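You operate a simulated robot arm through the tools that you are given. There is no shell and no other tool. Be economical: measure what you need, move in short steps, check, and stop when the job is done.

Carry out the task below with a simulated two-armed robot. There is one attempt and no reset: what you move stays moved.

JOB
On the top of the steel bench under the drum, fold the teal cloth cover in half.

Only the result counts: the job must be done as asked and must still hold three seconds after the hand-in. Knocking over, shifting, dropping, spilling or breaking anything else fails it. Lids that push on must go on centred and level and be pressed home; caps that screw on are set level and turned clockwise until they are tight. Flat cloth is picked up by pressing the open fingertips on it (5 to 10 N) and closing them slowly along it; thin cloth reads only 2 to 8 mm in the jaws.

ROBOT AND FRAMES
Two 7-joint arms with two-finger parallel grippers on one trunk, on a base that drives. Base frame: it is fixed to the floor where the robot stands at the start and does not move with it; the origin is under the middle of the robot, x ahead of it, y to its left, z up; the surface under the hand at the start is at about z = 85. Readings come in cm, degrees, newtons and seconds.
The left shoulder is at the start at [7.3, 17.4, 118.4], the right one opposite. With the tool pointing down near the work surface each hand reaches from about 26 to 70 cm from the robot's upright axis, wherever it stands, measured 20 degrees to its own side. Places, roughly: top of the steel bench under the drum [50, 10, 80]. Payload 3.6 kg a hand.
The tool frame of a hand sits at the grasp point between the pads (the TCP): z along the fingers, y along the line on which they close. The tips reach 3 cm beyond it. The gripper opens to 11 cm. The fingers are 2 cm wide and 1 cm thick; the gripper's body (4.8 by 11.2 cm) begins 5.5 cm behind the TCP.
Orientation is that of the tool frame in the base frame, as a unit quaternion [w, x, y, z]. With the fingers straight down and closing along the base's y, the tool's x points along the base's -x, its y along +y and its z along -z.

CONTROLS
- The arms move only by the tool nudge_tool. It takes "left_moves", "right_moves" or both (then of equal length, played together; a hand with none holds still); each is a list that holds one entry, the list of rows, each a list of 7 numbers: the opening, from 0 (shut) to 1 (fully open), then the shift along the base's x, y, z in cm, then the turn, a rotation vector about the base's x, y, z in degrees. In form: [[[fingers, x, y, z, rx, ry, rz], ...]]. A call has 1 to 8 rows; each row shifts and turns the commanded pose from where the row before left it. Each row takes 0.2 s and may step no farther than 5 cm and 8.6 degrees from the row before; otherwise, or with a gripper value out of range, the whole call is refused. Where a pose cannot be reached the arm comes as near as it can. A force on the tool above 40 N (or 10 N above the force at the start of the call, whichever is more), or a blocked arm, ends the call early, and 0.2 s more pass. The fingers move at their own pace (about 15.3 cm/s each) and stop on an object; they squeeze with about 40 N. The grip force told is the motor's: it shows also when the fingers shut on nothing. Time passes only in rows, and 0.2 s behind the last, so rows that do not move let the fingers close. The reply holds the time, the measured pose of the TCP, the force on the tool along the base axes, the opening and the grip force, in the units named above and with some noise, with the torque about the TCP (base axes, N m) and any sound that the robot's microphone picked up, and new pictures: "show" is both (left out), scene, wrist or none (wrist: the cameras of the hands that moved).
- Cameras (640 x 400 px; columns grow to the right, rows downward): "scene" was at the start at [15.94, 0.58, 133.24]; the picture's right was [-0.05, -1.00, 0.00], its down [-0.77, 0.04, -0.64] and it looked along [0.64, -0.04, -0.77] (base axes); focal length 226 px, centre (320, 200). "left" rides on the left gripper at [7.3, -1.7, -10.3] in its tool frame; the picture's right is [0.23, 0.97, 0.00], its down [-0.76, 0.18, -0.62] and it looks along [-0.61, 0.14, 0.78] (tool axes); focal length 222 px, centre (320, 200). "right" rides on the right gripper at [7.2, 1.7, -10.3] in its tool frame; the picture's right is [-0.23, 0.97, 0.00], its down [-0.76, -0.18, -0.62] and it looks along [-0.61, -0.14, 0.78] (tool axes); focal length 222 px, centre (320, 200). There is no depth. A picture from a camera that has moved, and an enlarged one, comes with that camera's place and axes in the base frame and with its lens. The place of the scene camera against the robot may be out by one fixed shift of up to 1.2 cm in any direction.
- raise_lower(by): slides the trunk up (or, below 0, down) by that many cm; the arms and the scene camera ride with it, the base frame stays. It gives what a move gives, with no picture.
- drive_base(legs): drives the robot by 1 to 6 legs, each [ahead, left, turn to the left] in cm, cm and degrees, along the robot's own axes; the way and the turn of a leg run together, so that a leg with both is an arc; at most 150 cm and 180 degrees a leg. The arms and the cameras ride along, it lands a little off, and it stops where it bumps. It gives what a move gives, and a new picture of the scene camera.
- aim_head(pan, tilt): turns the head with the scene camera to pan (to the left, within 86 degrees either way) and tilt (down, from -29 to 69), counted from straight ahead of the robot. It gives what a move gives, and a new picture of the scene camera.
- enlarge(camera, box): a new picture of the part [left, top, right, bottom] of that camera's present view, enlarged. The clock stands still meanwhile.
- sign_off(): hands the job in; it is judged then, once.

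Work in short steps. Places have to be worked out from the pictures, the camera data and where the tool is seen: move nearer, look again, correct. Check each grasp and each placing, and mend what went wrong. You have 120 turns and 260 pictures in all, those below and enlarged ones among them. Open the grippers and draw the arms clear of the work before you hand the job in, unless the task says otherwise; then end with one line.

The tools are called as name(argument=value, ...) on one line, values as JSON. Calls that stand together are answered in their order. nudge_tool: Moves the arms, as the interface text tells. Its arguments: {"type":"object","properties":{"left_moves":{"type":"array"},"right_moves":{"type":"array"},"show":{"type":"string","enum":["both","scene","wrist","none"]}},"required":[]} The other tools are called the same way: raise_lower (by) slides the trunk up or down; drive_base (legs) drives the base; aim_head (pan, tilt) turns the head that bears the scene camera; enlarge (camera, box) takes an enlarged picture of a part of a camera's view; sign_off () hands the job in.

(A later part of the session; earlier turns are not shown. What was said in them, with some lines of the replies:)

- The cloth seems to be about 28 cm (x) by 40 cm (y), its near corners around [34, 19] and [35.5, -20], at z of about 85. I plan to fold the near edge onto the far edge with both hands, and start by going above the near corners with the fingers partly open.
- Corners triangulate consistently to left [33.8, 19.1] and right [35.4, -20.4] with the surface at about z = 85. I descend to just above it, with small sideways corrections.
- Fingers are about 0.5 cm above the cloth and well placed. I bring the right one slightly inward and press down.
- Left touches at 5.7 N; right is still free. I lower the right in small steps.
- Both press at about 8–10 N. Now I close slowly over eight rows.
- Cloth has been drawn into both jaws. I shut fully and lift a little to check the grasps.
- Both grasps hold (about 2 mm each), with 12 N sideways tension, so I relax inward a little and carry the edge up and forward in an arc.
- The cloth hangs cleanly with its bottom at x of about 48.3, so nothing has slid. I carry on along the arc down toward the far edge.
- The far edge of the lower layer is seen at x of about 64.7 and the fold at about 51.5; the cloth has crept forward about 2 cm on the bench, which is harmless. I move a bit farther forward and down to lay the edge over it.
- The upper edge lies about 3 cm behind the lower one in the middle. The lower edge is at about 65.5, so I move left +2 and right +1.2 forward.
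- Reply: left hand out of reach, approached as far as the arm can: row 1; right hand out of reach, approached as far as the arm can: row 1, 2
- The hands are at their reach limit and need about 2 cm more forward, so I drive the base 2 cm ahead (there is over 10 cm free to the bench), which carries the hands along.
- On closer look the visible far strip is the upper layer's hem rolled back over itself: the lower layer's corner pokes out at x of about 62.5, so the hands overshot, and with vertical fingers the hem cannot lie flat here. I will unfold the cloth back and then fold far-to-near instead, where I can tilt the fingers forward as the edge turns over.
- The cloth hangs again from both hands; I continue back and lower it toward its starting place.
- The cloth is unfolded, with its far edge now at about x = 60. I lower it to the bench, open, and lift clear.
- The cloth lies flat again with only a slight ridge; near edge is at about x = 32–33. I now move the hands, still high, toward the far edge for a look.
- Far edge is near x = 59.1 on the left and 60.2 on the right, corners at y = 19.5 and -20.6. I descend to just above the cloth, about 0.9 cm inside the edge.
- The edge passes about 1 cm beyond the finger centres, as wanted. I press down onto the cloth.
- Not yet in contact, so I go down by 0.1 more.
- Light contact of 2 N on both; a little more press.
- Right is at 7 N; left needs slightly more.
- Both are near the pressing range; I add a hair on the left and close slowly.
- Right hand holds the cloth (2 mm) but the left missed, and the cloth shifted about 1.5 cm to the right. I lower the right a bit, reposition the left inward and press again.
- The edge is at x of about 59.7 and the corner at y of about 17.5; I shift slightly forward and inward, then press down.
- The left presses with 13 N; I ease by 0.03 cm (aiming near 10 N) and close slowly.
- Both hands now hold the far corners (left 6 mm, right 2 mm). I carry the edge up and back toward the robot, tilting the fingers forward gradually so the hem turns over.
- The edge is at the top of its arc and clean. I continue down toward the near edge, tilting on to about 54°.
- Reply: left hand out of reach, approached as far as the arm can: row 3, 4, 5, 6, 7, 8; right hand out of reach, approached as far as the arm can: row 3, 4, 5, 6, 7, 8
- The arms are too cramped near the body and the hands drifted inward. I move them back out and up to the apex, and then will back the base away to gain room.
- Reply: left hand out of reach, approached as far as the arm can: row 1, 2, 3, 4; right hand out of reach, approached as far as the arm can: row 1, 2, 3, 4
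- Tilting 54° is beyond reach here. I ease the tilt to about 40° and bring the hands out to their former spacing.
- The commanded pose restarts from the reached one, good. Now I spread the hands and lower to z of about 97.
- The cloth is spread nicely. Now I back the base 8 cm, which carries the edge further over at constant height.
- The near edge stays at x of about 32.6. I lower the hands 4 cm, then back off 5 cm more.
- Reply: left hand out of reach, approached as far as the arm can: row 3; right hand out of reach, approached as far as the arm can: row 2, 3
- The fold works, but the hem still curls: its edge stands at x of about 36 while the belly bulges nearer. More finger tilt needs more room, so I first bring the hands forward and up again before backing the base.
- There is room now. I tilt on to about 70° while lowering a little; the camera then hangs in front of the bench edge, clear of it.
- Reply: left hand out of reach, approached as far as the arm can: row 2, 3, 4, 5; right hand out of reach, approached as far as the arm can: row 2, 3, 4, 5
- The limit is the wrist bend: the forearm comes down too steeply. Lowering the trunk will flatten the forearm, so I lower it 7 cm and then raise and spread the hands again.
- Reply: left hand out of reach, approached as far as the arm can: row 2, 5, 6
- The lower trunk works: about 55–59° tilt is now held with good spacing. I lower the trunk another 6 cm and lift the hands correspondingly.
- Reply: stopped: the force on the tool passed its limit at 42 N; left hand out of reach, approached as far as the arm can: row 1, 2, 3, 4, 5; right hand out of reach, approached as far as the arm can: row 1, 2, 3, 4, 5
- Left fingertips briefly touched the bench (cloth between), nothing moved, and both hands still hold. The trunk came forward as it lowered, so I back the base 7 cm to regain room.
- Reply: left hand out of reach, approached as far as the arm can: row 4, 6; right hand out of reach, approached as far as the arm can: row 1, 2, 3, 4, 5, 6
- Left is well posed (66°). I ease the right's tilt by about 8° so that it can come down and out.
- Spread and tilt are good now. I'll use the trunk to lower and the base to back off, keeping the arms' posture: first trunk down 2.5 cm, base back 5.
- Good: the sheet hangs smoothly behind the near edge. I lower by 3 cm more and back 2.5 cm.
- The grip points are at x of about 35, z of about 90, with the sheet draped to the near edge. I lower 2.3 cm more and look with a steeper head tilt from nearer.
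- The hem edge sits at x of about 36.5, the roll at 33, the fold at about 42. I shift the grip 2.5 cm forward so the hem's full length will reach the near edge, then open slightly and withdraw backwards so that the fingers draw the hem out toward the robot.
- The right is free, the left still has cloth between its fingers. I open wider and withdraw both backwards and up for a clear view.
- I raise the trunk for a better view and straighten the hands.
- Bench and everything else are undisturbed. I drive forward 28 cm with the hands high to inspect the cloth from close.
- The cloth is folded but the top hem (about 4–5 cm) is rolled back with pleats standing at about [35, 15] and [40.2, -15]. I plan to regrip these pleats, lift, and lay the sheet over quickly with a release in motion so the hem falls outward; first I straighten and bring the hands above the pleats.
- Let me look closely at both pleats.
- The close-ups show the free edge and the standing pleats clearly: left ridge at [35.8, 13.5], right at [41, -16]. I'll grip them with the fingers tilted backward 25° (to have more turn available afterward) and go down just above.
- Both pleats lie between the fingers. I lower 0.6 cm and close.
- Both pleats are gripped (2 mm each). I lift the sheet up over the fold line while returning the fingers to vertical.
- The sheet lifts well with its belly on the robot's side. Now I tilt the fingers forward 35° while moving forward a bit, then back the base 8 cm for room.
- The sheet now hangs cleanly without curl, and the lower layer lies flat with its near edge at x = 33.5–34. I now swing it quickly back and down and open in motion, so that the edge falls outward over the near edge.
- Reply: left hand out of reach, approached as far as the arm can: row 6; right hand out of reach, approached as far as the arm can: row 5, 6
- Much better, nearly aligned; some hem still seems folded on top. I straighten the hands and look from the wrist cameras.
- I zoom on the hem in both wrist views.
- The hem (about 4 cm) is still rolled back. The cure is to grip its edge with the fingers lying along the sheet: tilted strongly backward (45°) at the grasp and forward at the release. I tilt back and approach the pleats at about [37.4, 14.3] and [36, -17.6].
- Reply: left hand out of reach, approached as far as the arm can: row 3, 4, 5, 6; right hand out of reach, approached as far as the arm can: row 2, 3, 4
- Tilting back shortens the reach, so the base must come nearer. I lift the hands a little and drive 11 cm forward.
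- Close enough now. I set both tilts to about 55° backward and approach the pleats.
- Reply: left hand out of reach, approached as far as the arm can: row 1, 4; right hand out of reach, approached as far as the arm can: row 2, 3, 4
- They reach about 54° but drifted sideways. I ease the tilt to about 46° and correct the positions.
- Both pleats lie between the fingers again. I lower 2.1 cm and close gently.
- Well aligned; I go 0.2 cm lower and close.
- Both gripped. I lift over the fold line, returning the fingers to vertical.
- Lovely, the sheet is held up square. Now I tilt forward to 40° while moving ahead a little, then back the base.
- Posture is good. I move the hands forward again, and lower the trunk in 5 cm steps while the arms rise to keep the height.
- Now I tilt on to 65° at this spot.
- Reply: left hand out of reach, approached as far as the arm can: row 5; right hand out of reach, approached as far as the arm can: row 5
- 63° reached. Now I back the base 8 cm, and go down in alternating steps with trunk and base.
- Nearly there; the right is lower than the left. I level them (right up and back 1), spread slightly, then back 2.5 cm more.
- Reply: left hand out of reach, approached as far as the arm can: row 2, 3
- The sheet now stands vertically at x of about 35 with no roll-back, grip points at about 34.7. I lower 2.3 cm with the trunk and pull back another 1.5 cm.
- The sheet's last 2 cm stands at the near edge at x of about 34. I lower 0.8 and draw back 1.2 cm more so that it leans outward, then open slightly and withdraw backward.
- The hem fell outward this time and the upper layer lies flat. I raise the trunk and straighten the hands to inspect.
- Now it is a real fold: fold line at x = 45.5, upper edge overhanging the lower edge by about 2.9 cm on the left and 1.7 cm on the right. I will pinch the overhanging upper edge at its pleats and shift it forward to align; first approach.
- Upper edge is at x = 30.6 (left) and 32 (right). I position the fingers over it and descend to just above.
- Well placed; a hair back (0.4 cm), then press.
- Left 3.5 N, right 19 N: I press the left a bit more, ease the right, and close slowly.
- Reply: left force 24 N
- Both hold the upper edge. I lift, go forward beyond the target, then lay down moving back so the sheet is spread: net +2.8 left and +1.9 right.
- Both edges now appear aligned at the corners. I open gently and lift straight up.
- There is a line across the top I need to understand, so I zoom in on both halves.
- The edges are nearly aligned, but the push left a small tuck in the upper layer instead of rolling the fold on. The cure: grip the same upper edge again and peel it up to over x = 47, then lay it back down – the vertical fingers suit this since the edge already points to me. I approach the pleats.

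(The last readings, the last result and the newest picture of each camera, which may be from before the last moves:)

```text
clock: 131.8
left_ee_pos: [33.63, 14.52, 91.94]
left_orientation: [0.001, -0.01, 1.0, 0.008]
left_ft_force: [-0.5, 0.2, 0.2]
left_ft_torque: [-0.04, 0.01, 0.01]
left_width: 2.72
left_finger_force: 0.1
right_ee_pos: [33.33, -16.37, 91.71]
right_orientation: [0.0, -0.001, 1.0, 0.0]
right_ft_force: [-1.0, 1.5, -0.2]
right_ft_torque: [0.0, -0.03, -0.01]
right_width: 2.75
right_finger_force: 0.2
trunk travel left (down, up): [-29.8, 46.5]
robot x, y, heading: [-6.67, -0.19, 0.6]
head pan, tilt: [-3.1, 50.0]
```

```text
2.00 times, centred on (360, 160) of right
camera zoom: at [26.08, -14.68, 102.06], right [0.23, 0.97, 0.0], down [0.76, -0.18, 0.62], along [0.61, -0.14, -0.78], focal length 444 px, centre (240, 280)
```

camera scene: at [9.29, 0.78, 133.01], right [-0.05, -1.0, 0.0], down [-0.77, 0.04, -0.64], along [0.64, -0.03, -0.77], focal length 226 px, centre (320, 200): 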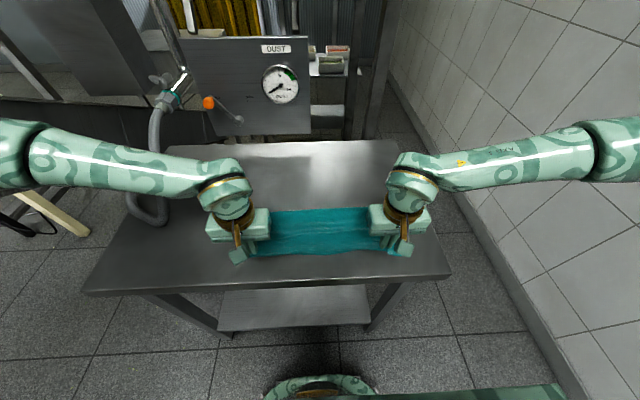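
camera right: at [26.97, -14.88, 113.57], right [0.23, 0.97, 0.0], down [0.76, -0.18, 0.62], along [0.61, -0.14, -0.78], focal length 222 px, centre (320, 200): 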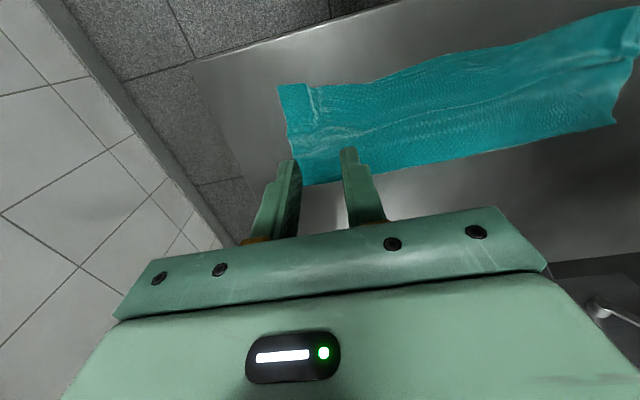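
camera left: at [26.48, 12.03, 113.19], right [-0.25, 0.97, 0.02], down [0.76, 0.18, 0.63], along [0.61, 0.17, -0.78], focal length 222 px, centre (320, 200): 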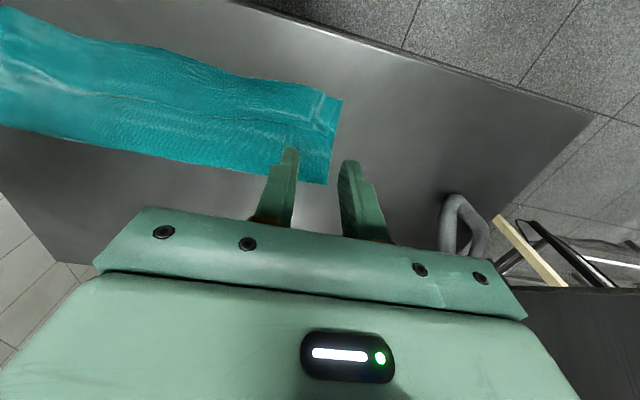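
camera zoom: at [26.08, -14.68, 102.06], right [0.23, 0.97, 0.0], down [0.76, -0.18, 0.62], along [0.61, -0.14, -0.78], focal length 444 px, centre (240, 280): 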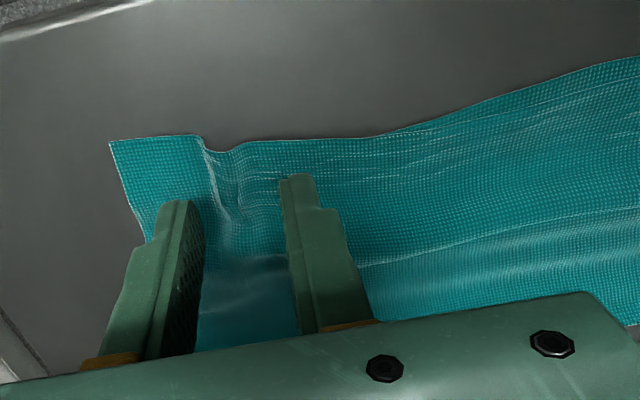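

On the left and middle the hem has in fact rolled back again (free edge at x of about 37), so I repeat the method that worked (grip with fingers tilted back, release tilted forward), this time aiming about 2.5 cm less far. First raise, drive nearer and tilt back.

nudge_tool(left_moves=[[[0.25, 0, 0, 2, 0, 0, 0], [0.25, 0, 0, 2, 0, 0, 0]]], right_moves=[[[0.25, 0, 0, 2, 0, 0, 0], [0.25, 0, 0, 2, 0, 0, 0]]], show="none")

drive_base(legs=[[7.5, 0, 0]])

nudge_tool(left_moves=[[[0.25, -0.35, 0, -0.2, 0, 5.8, 0], [0.25, -0.35, 0, -0.4, 0, 5.8, 0], [0.25, -0.35, 0, -0.7, 0, 5.8, 0], [0.25, -0.35, 0, -0.7, 0, 5.8, 0], [0.25, -0.35, 0, -0.7, 0, 5.8, 0], [0.25, -0.35, 0, -0.7, 0, 5.8, 0], [0.25, -0.35, 0, -0.7, 0, 5.8, 0], [0.25, -0.35, 0, -0.7, 0, 5.8, 0]]], right_moves=[[[0.25, -0.3, 0, -0.2, 0, 5.8, 0], [0.25, -0.3, 0, -0.4, 0, 5.8, 0], [0.25, -0.3, 0, -0.7, 0, 5.8, 0], [0.25, -0.3, 0, -0.7, 0, 5.8, 0], [0.25, -0.3, 0, -0.6, 0, 5.8, 0], [0.25, -0.3, -0.1, -0.6, 0, 5.8, 0], [0.25, -0.3, -0.1, -0.6, 0, 5.8, 0], [0.25, -0.3, -0.1, -0.6, 0, 5.8, 0]]], show="wrist")

```text
clock: 132.4
left_ee_pos: [33.71, 14.63, 96.15]
left_orientation: [0.002, -0.01, 1.0, 0.008]
left_ft_force: [0.2, 0.4, 0.0]
left_ft_torque: [0.0, 0.02, 0.02]
left_width: 2.77
left_finger_force: 0.0
right_ee_pos: [33.3, -16.45, 95.73]
right_orientation: [0.0, 0.0, 1.0, -0.002]
right_ft_force: [-0.2, 1.0, 0.2]
right_ft_torque: [0.04, 0.0, 0.0]
right_width: 2.75
right_finger_force: 0.0
trunk travel left (down, up): [-29.8, 46.5]
robot x, y, heading: [-6.79, 0.44, 0.6]
head pan, tilt: [-3.1, 50.0]
```

```text
clock: 133.5
left_ee_pos: [41.42, 14.88, 96.12]
left_orientation: [0.0, -0.011, 1.0, 0.008]
left_ft_force: [0.0, -0.3, 0.1]
left_ft_torque: [0.03, 0.03, -0.02]
left_width: 2.75
left_finger_force: 0.1
right_ee_pos: [41.16, -16.38, 95.81]
right_orientation: [0.0, -0.001, 1.0, -0.002]
right_ft_force: [0.1, 0.6, -0.7]
right_ft_torque: [0.0, 0.04, -0.02]
right_width: 2.76
right_finger_force: 0.1
trunk travel left (down, up): [-29.8, 46.5]
robot x, y, heading: [0.91, 0.29, 0.4]
head pan, tilt: [-3.1, 50.0]
camera scene: at [17.05, 0.87, 132.98], right [-0.05, -1.0, 0.0], down [-0.77, 0.04, -0.64], along [0.64, -0.03, -0.77], focal length 226 px, centre (320, 200)
```

scene: 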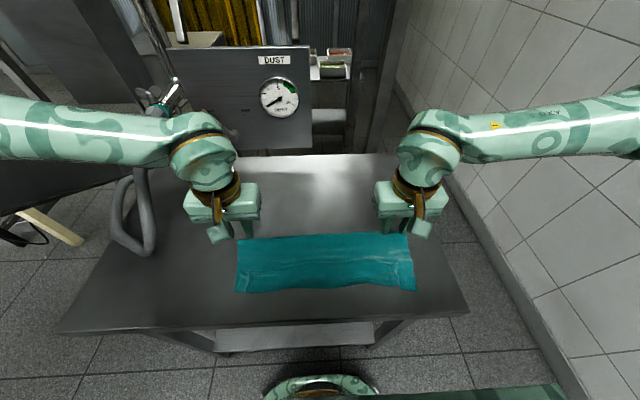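

```text
clock: 135.3
left_ee_pos: [38.45, 14.69, 91.23]
left_orientation: [-0.394, -0.006, 0.919, 0.012]
left_ft_force: [-0.5, 0.2, 0.5]
left_ft_torque: [-0.01, -0.03, 0.0]
left_width: 2.75
left_finger_force: 0.0
right_ee_pos: [38.72, -16.73, 91.3]
right_orientation: [-0.396, -0.002, 0.918, -0.001]
right_ft_force: [-0.1, -0.2, 0.5]
right_ft_torque: [0.02, 0.0, -0.01]
right_width: 2.74
right_finger_force: 0.2
trunk travel left (down, up): [-29.8, 46.5]
robot x, y, heading: [0.75, 0.05, 0.4]
head pan, tilt: [-3.1, 50.0]
camera right: at [41.22, -15.0, 103.7], right [0.15, 0.97, -0.16], down [0.98, -0.17, -0.12], along [-0.15, -0.14, -0.98], focal length 222 px, centre (320, 200)
camera left: at [40.94, 12.72, 103.53], right [-0.16, 0.97, 0.19], down [0.98, 0.18, -0.12], along [-0.15, 0.17, -0.97], focal length 222 px, centre (320, 200)
```

right: 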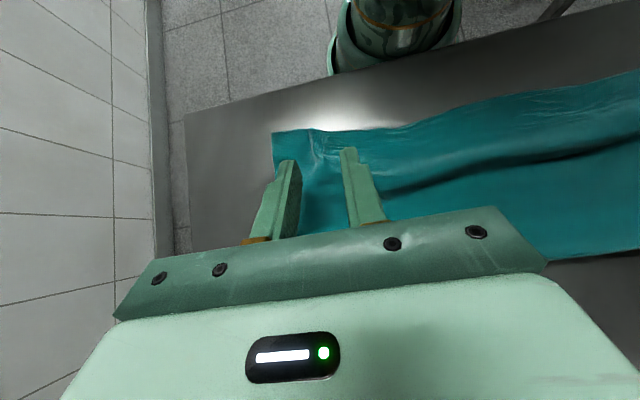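
left: 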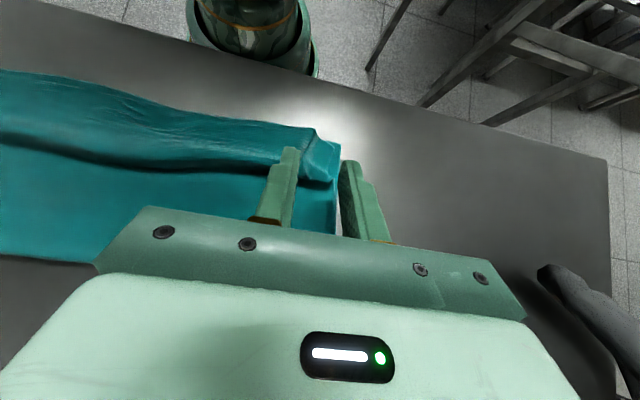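

Left's hem corner lies nicely between the fingers. I zoom on the right end to see where its edge runs.

enlarge(camera="right", box=[255, 100, 495, 250])

enlarge(camera="left", box=[220, 100, 380, 200])

```text
2.67 times, centred on (375, 175) of right
camera zoom: at [41.22, -15.0, 103.7], right [0.15, 0.97, -0.16], down [0.98, -0.17, -0.12], along [-0.15, -0.14, -0.98], focal length 592 px, centre (173, 267)
```

zoom: 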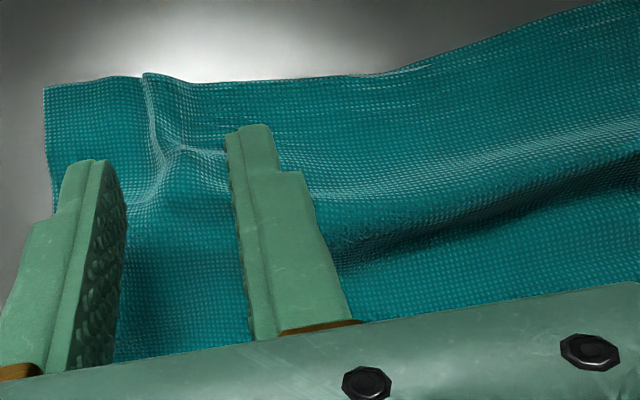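

```text
4.00 times, centred on (300, 150) of left
camera zoom: at [40.94, 12.72, 103.53], right [-0.16, 0.97, 0.19], down [0.98, 0.18, -0.12], along [-0.15, 0.17, -0.97], focal length 888 px, centre (400, 400)
```

zoom: 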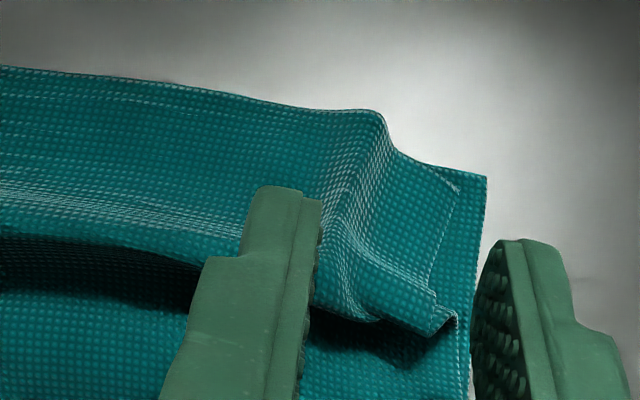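

Now it is clear: the upper free edge is in front, and behind it is an overhanging tuck (continuous cloth). So peeling up the front edge by its pleats at about [33.2, 14.4] and [33.9, -17.3] with vertical fingers and re-laying it is right. I return to vertical above these.

nudge_tool(left_moves=[[[0.25, 0, 0, 2, 0, -5.8, 0], [0.25, -0.5, 0, 1, 0, -5.8, 0], [0.25, -0.8, 0, 0, 0, -5.8, 0], [0.25, -0.8, -0.1, 0, 0, -5.8, 0], [0.25, -0.8, -0.1, -0.5, 0, -5.8, 0], [0.25, -0.8, -0.1, -0.5, 0, -5.8, 0], [0.25, -0.7, 0, -1, 0, -5.8, 0], [0.25, -0.4, 0, -1, 0, -5.8, 0]]], right_moves=[[[0.25, 0, 0, 2, 0, -5.8, 0], [0.25, -0.5, 0, 1, 0, -5.8, 0], [0.25, -0.8, -0.1, 0, 0, -5.8, 0], [0.25, -0.8, -0.1, 0, 0, -5.8, 0], [0.25, -0.8, -0.1, -0.5, 0, -5.8, 0], [0.25, -0.8, -0.1, -0.5, 0, -5.8, 0], [0.25, -0.7, -0.1, -1, 0, -5.8, 0], [0.25, -0.4, 0, -1, 0, -5.8, 0]]], show="none")

nudge_tool(left_moves=[[[0.25, 0, 0, -0.8, 0, 0, 0], [0.25, 0, 0, -0.9, 0, 0, 0], [0.25, 0, 0, 0, 0, 0, 0]]], right_moves=[[[0.25, 0, 0, -0.8, 0, 0, 0], [0.25, 0, 0, -0.9, 0, 0, 0], [0.25, 0, 0, 0, 0, 0, 0]]], show="wrist")

```text
clock: 137.1
left_ee_pos: [33.69, 14.32, 91.41]
left_orientation: [0.002, -0.011, 1.0, 0.008]
left_ft_force: [0.4, 0.2, 0.3]
left_ft_torque: [-0.01, -0.02, -0.02]
left_width: 2.75
left_finger_force: 0.0
right_ee_pos: [33.94, -17.08, 91.46]
right_orientation: [0.0, -0.002, 1.0, 0.0]
right_ft_force: [0.1, 0.3, -0.2]
right_ft_torque: [0.03, -0.02, 0.02]
right_width: 2.74
right_finger_force: 0.1
trunk travel left (down, up): [-29.8, 46.5]
robot x, y, heading: [0.88, 0.16, 0.9]
head pan, tilt: [-3.1, 50.0]
```

```text
clock: 137.9
left_ee_pos: [33.7, 14.57, 89.54]
left_orientation: [0.0, -0.009, 1.0, 0.009]
left_ft_force: [-0.5, 0.9, -0.8]
left_ft_torque: [0.01, 0.01, 0.02]
left_width: 2.74
left_finger_force: 0.2
right_ee_pos: [33.85, -17.18, 89.78]
right_orientation: [0.0, 0.0, 1.0, -0.001]
right_ft_force: [0.1, -0.4, -0.6]
right_ft_torque: [0.0, -0.02, 0.01]
right_width: 2.77
right_finger_force: 0.0
trunk travel left (down, up): [-29.8, 46.5]
robot x, y, heading: [1.14, 0.42, 0.2]
head pan, tilt: [-3.1, 50.0]
camera right: at [26.58, -15.49, 99.93], right [0.23, 0.97, 0.0], down [0.76, -0.17, 0.62], along [0.61, -0.14, -0.78], focal length 222 px, centre (320, 200)
camera left: at [26.41, 12.55, 99.81], right [-0.25, 0.97, 0.02], down [0.76, 0.18, 0.63], along [0.6, 0.17, -0.78], focal length 222 px, centre (320, 200)
```

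right: 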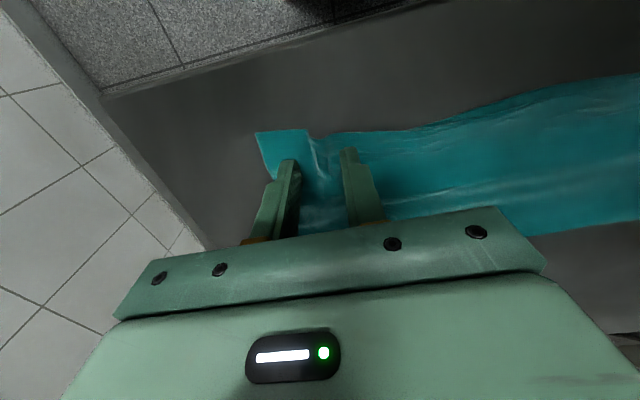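
left: 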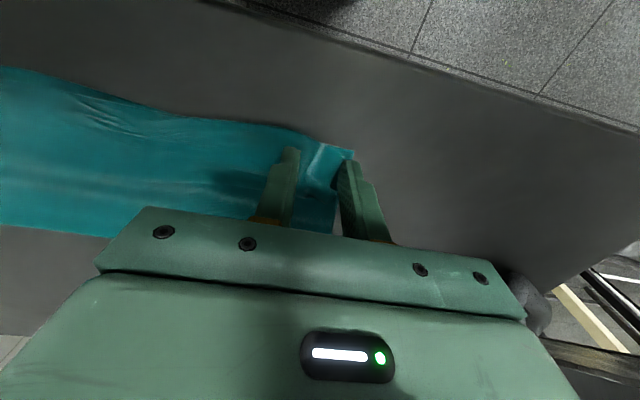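

Both pleats sit between the fingers. I lower to about z = 88.7 and close.

nudge_tool(left_moves=[[[0.25, -0.2, 0, -0.4, 0, 0, 0], [0.25, 0, 0, -0.3, 0, 0, 0], [0.2, 0, 0, 0, 0, 0, 0], [0.15, 0, 0, 0, 0, 0, 0], [0.1, 0, 0, 0, 0, 0, 0], [0.05, 0, 0, 0, 0, 0, 0], [0, 0, 0, 0, 0, 0, 0], [0, 0, 0, 0, 0, 0, 0]]], right_moves=[[[0.25, -0.5, 0, -0.5, 0, 0, 0], [0.25, 0, 0, -0.4, 0, 0, 0], [0.2, 0, 0, 0, 0, 0, 0], [0.15, 0, 0, 0, 0, 0, 0], [0.1, 0, 0, 0, 0, 0, 0], [0.05, 0, 0, 0, 0, 0, 0], [0, 0, 0, 0, 0, 0, 0], [0, 0, 0, 0, 0, 0, 0]]], show="none")

nudge_tool(left_moves=[[[0, 0, 0, 1.2, 0, 0, 0], [0, 0.3, 0, 1.5, 0, 0, 0], [0, 0.8, 0, 1.5, 0, 0, 0], [0, 1.5, 0, 1.5, 0, 0, 0], [0, 0, 0, 0, 0, 0, 0]]], right_moves=[[[0, 0, 0, 1.2, 0, 0, 0], [0, 0.3, 0, 1.5, 0, 0, 0], [0, 0.8, 0, 1.5, 0, 0, 0], [0, 1.5, 0, 1.5, 0, 0, 0], [0, 0, 0, 0, 0, 0, 0]]])

```text
clock: 139.7
left_ee_pos: [33.41, 14.59, 88.94]
left_orientation: [0.0, -0.01, 1.0, 0.009]
left_ft_force: [0.6, -1.7, -0.1]
left_ft_torque: [0.05, 0.0, -0.05]
left_width: 0.0
left_finger_force: 38.0
right_ee_pos: [33.35, -17.09, 88.73]
right_orientation: [0.0, -0.001, 1.0, -0.002]
right_ft_force: [0.0, -0.4, 0.0]
right_ft_torque: [0.01, 0.0, -0.01]
right_width: 0.22
right_finger_force: 40.2
trunk travel left (down, up): [-29.8, 46.5]
robot x, y, heading: [0.78, -0.02, 0.3]
head pan, tilt: [-3.1, 50.0]
```

```text
clock: 140.9
left_ee_pos: [36.22, 14.42, 94.46]
left_orientation: [0.001, -0.01, 1.0, 0.009]
left_ft_force: [0.0, 1.6, 0.3]
left_ft_torque: [-0.01, -0.02, -0.02]
left_width: 0.0
left_finger_force: 37.5
right_ee_pos: [35.89, -17.17, 94.56]
right_orientation: [0.001, -0.001, 1.0, -0.002]
right_ft_force: [-0.1, 0.3, 0.4]
right_ft_torque: [-0.02, 0.0, -0.04]
right_width: 0.21
right_finger_force: 40.1
trunk travel left (down, up): [-29.8, 46.5]
robot x, y, heading: [0.83, -0.05, 0.3]
head pan, tilt: [-3.1, 50.0]
camera scene: at [16.86, 0.86, 133.01], right [-0.05, -1.0, 0.0], down [-0.77, 0.04, -0.64], along [0.64, -0.03, -0.77], focal length 226 px, centre (320, 200)
camera right: at [28.64, -15.43, 104.87], right [0.23, 0.97, 0.0], down [0.76, -0.17, 0.62], along [0.61, -0.14, -0.78], focal length 222 px, centre (320, 200)
camera left: at [28.87, 12.37, 104.91], right [-0.25, 0.97, 0.02], down [0.76, 0.18, 0.63], along [0.6, 0.17, -0.78], focal length 222 px, centre (320, 200)
```

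scene: 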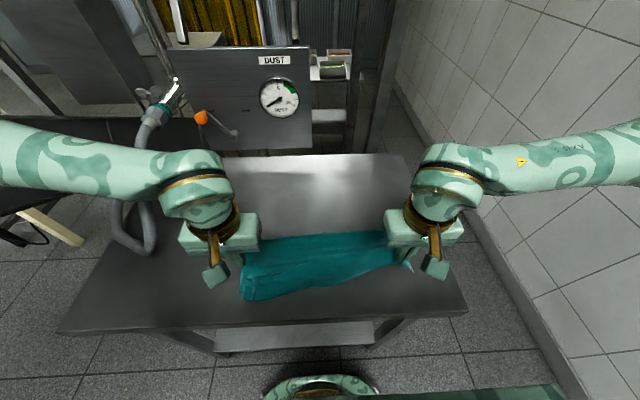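
right: 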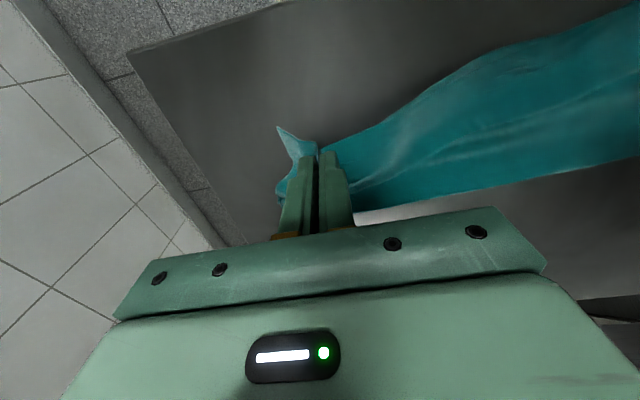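
left: 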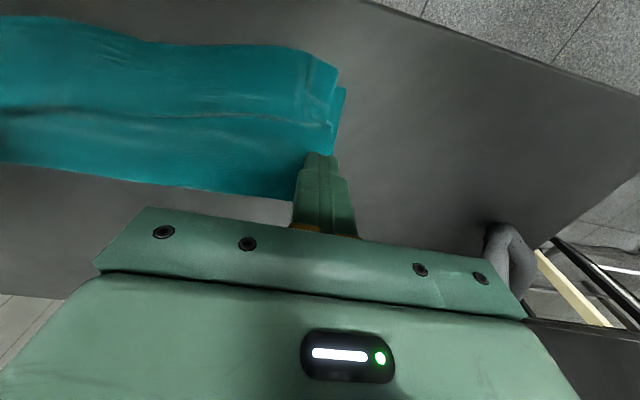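

The left missed and the right's catch is unclear. I look closer.

enlarge(camera="scene", box=[220, 210, 440, 348])

enlarge(camera="left", box=[160, 30, 400, 180])

```text
2.90 times, centred on (330, 279) of scene
camera zoom: at [16.86, 0.86, 133.01], right [-0.05, -1.0, 0.0], down [-0.77, 0.04, -0.64], along [0.64, -0.03, -0.77], focal length 656 px, centre (291, -29)
```

zoom: 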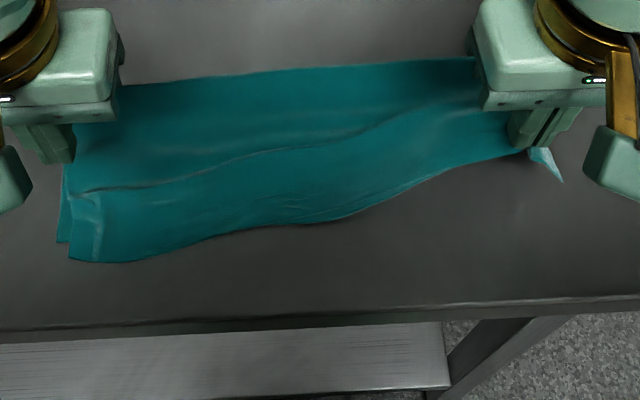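

```text
2.67 times, centred on (280, 105) of left
camera zoom: at [28.87, 12.37, 104.91], right [-0.25, 0.97, 0.02], down [0.76, 0.18, 0.63], along [0.6, 0.17, -0.78], focal length 592 px, centre (427, 453)
```

zoom: 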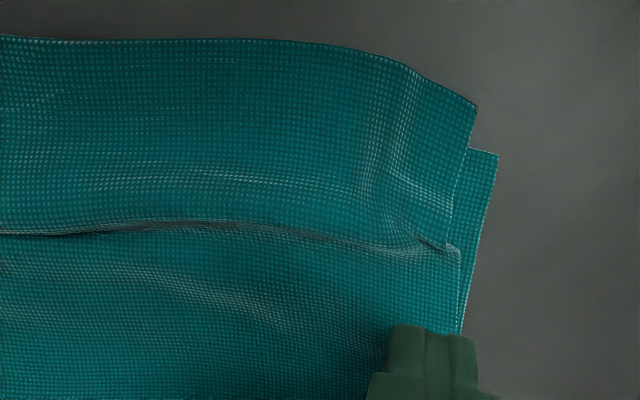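

The right hand has lifted both layers. I set it back where it was, release, and look again.

nudge_tool(left_moves=[[[0.25, 0, 0, 0, 0, 0, 0], [0.25, 0, 0, 0, 0, 0, 0], [0.25, 0, 0, 0, 0, 0, 0], [0.25, 0, 0, 0, 0, 0, 0], [0.25, 0, 0, 0, 0, 0, 0], [0.25, 0, 0, 0, 0, 0, 0], [0.25, 0, 0, 0, 0, 0, 0], [0.25, 0, 0, 0, 0, 0, 0]]], right_moves=[[[0, -1, 0, -1.5, 0, 0, 0], [0, -1, 0, -1.8, 0, 0, 0], [0, -0.9, 0, -2.2, 0, 0, 0], [0, 0, 0, -0.3, 0, 0, 0], [0.15, 0, 0, 0, 0, 0, 0], [0.3, 0, 0, 0, 0, 0, 0], [0.3, 0, 0, 2.5, 0, 0, 0], [0.3, 0, 0, 3.5, 0, 0, 0]]], show="none")

enlarge(camera="right", box=[200, 40, 560, 265])

enlarge(camera="scene", box=[220, 210, 440, 348])

```text
clock: 142.7
left_ee_pos: [36.15, 14.45, 94.56]
left_orientation: [0.0, -0.01, 1.0, 0.008]
left_ft_force: [0.1, 0.9, 0.3]
left_ft_torque: [0.0, -0.05, 0.02]
left_width: 2.74
left_finger_force: 0.1
right_ee_pos: [32.75, -17.17, 94.96]
right_orientation: [0.001, -0.001, 1.0, -0.001]
right_ft_force: [-0.8, -0.5, 0.0]
right_ft_torque: [-0.01, -0.04, 0.0]
right_width: 3.28
right_finger_force: 0.1
trunk travel left (down, up): [-29.8, 46.5]
robot x, y, heading: [0.72, -0.24, 0.9]
head pan, tilt: [-3.1, 50.0]
```

```text
1.78 times, centred on (380, 152) of right
camera zoom: at [25.51, -15.48, 105.1], right [0.22, 0.97, 0.0], down [0.76, -0.17, 0.62], along [0.61, -0.14, -0.78], focal length 395 px, centre (213, 284)
```

zoom: 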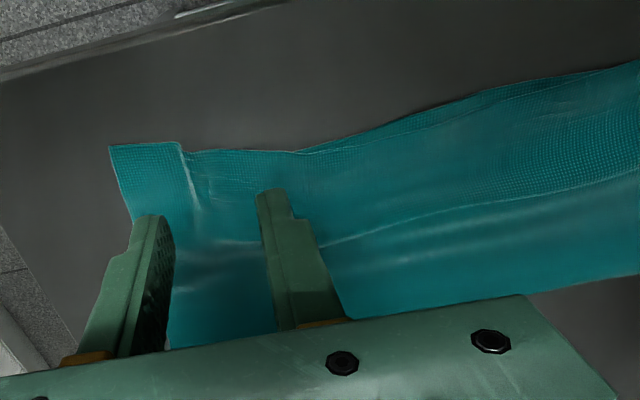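

```text
2.90 times, centred on (330, 279) of scene
camera zoom: at [16.83, 0.88, 133.02], right [-0.05, -1.0, 0.0], down [-0.77, 0.04, -0.64], along [0.64, -0.03, -0.77], focal length 656 px, centre (291, -29)
```

zoom: 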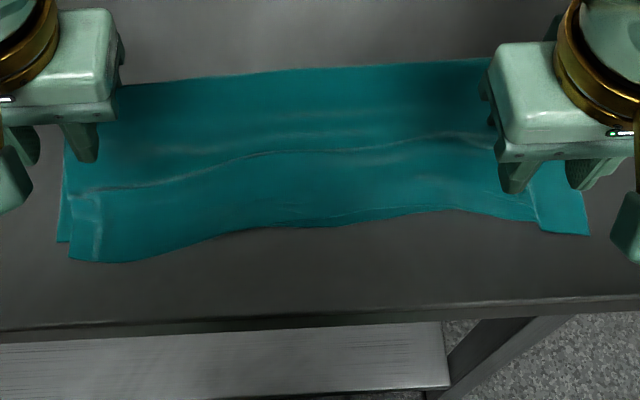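

Both layers now coincide at the right, and on the left the corners differ by only about 1.5 cm; the footprint is 14 cm by 38 cm, i.e. half of the original, with only a low wrinkle on top. More handling risks more than it gains, so I lift the hands clear with grippers open and take a last look.

nudge_tool(left_moves=[[[0.6, 0, 0.5, 3, 0, 0, 0], [1, 0, 1, 4, 0, 0, 0], [1, 1, 2, 3, 0, 0, 0], [1, 1, 2, 2, 0, 0, 0], [1, 0, 0, 0, 0, 0, 0]]], right_moves=[[[0.3, 0, -0.5, 3, 0, 0, 0], [1, 0, -1, 4, 0, 0, 0], [1, 1, -2, 3, 0, 0, 0], [1, 1, -2, 2, 0, 0, 0], [1, 0, 0, 0, 0, 0, 0]]], show="none")

drive_base(legs=[[-15, 0, 0]])

enlarge(camera="scene", box=[220, 160, 420, 285])

```text
clock: 143.9
left_ee_pos: [37.96, 19.95, 106.37]
left_orientation: [0.001, -0.01, 1.0, 0.008]
left_ft_force: [-1.0, 0.5, -0.2]
left_ft_torque: [-0.01, 0.01, 0.04]
left_width: 11.02
left_finger_force: 0.1
right_ee_pos: [35.19, -22.52, 106.65]
right_orientation: [0.001, -0.001, 1.0, -0.001]
right_ft_force: [-0.3, 0.6, 0.4]
right_ft_torque: [0.0, -0.01, -0.02]
right_width: 10.98
right_finger_force: 0.1
trunk travel left (down, up): [-29.8, 46.5]
robot x, y, heading: [0.8, 0.3, 0.6]
head pan, tilt: [-3.1, 50.0]
```

```text
clock: 145.2
left_ee_pos: [23.05, 19.75, 106.42]
left_orientation: [0.002, -0.01, 1.0, 0.009]
left_ft_force: [0.0, -0.1, 0.3]
left_ft_torque: [-0.03, -0.04, 0.02]
left_width: 11.0
left_finger_force: 0.1
right_ee_pos: [20.3, -22.59, 106.84]
right_orientation: [0.001, -0.001, 1.0, -0.002]
right_ft_force: [-0.1, 0.5, 0.2]
right_ft_torque: [0.02, 0.01, 0.0]
right_width: 11.01
right_finger_force: 0.1
trunk travel left (down, up): [-29.8, 46.5]
robot x, y, heading: [-14.33, -0.01, 0.4]
head pan, tilt: [-3.1, 50.0]
camera scene: at [1.88, 0.73, 133.03], right [-0.05, -1.0, 0.0], down [-0.76, 0.04, -0.64], along [0.64, -0.03, -0.77], focal length 226 px, centre (320, 200)
```

scene: 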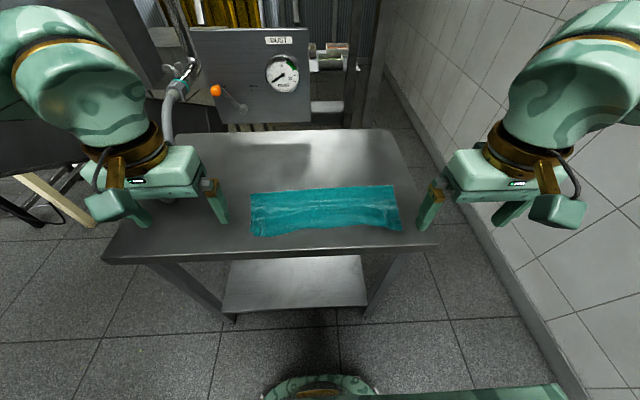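

```text
3.20 times, centred on (320, 222) of scene
camera zoom: at [1.88, 0.73, 133.03], right [-0.05, -1.0, 0.0], down [-0.76, 0.04, -0.64], along [0.64, -0.03, -0.77], focal length 724 px, centre (320, 128)
```

zoom: 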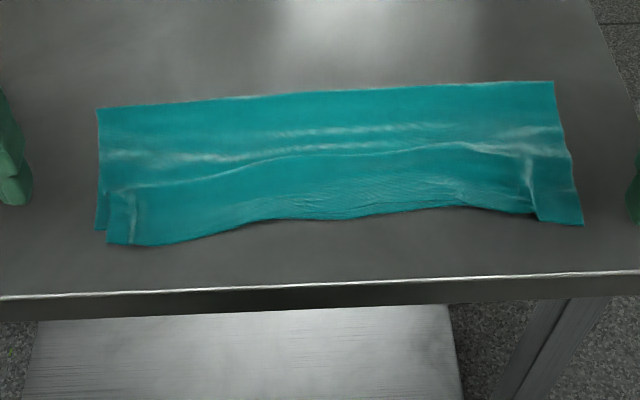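

The final view shows the cover folded edge to edge on the bench, with both grippers open and clear and nothing else moved. I hand it in.

sign_off()

```text
The job is handed in.
```

I folded the teal cover in half on the bench: far edge over near edge, left corners about 1.5 cm out of line, right corners apparently together, and a low tuck left across the top layer. I saw nothing else moved, though the left fingertips once pressed on the bench through the cloth.
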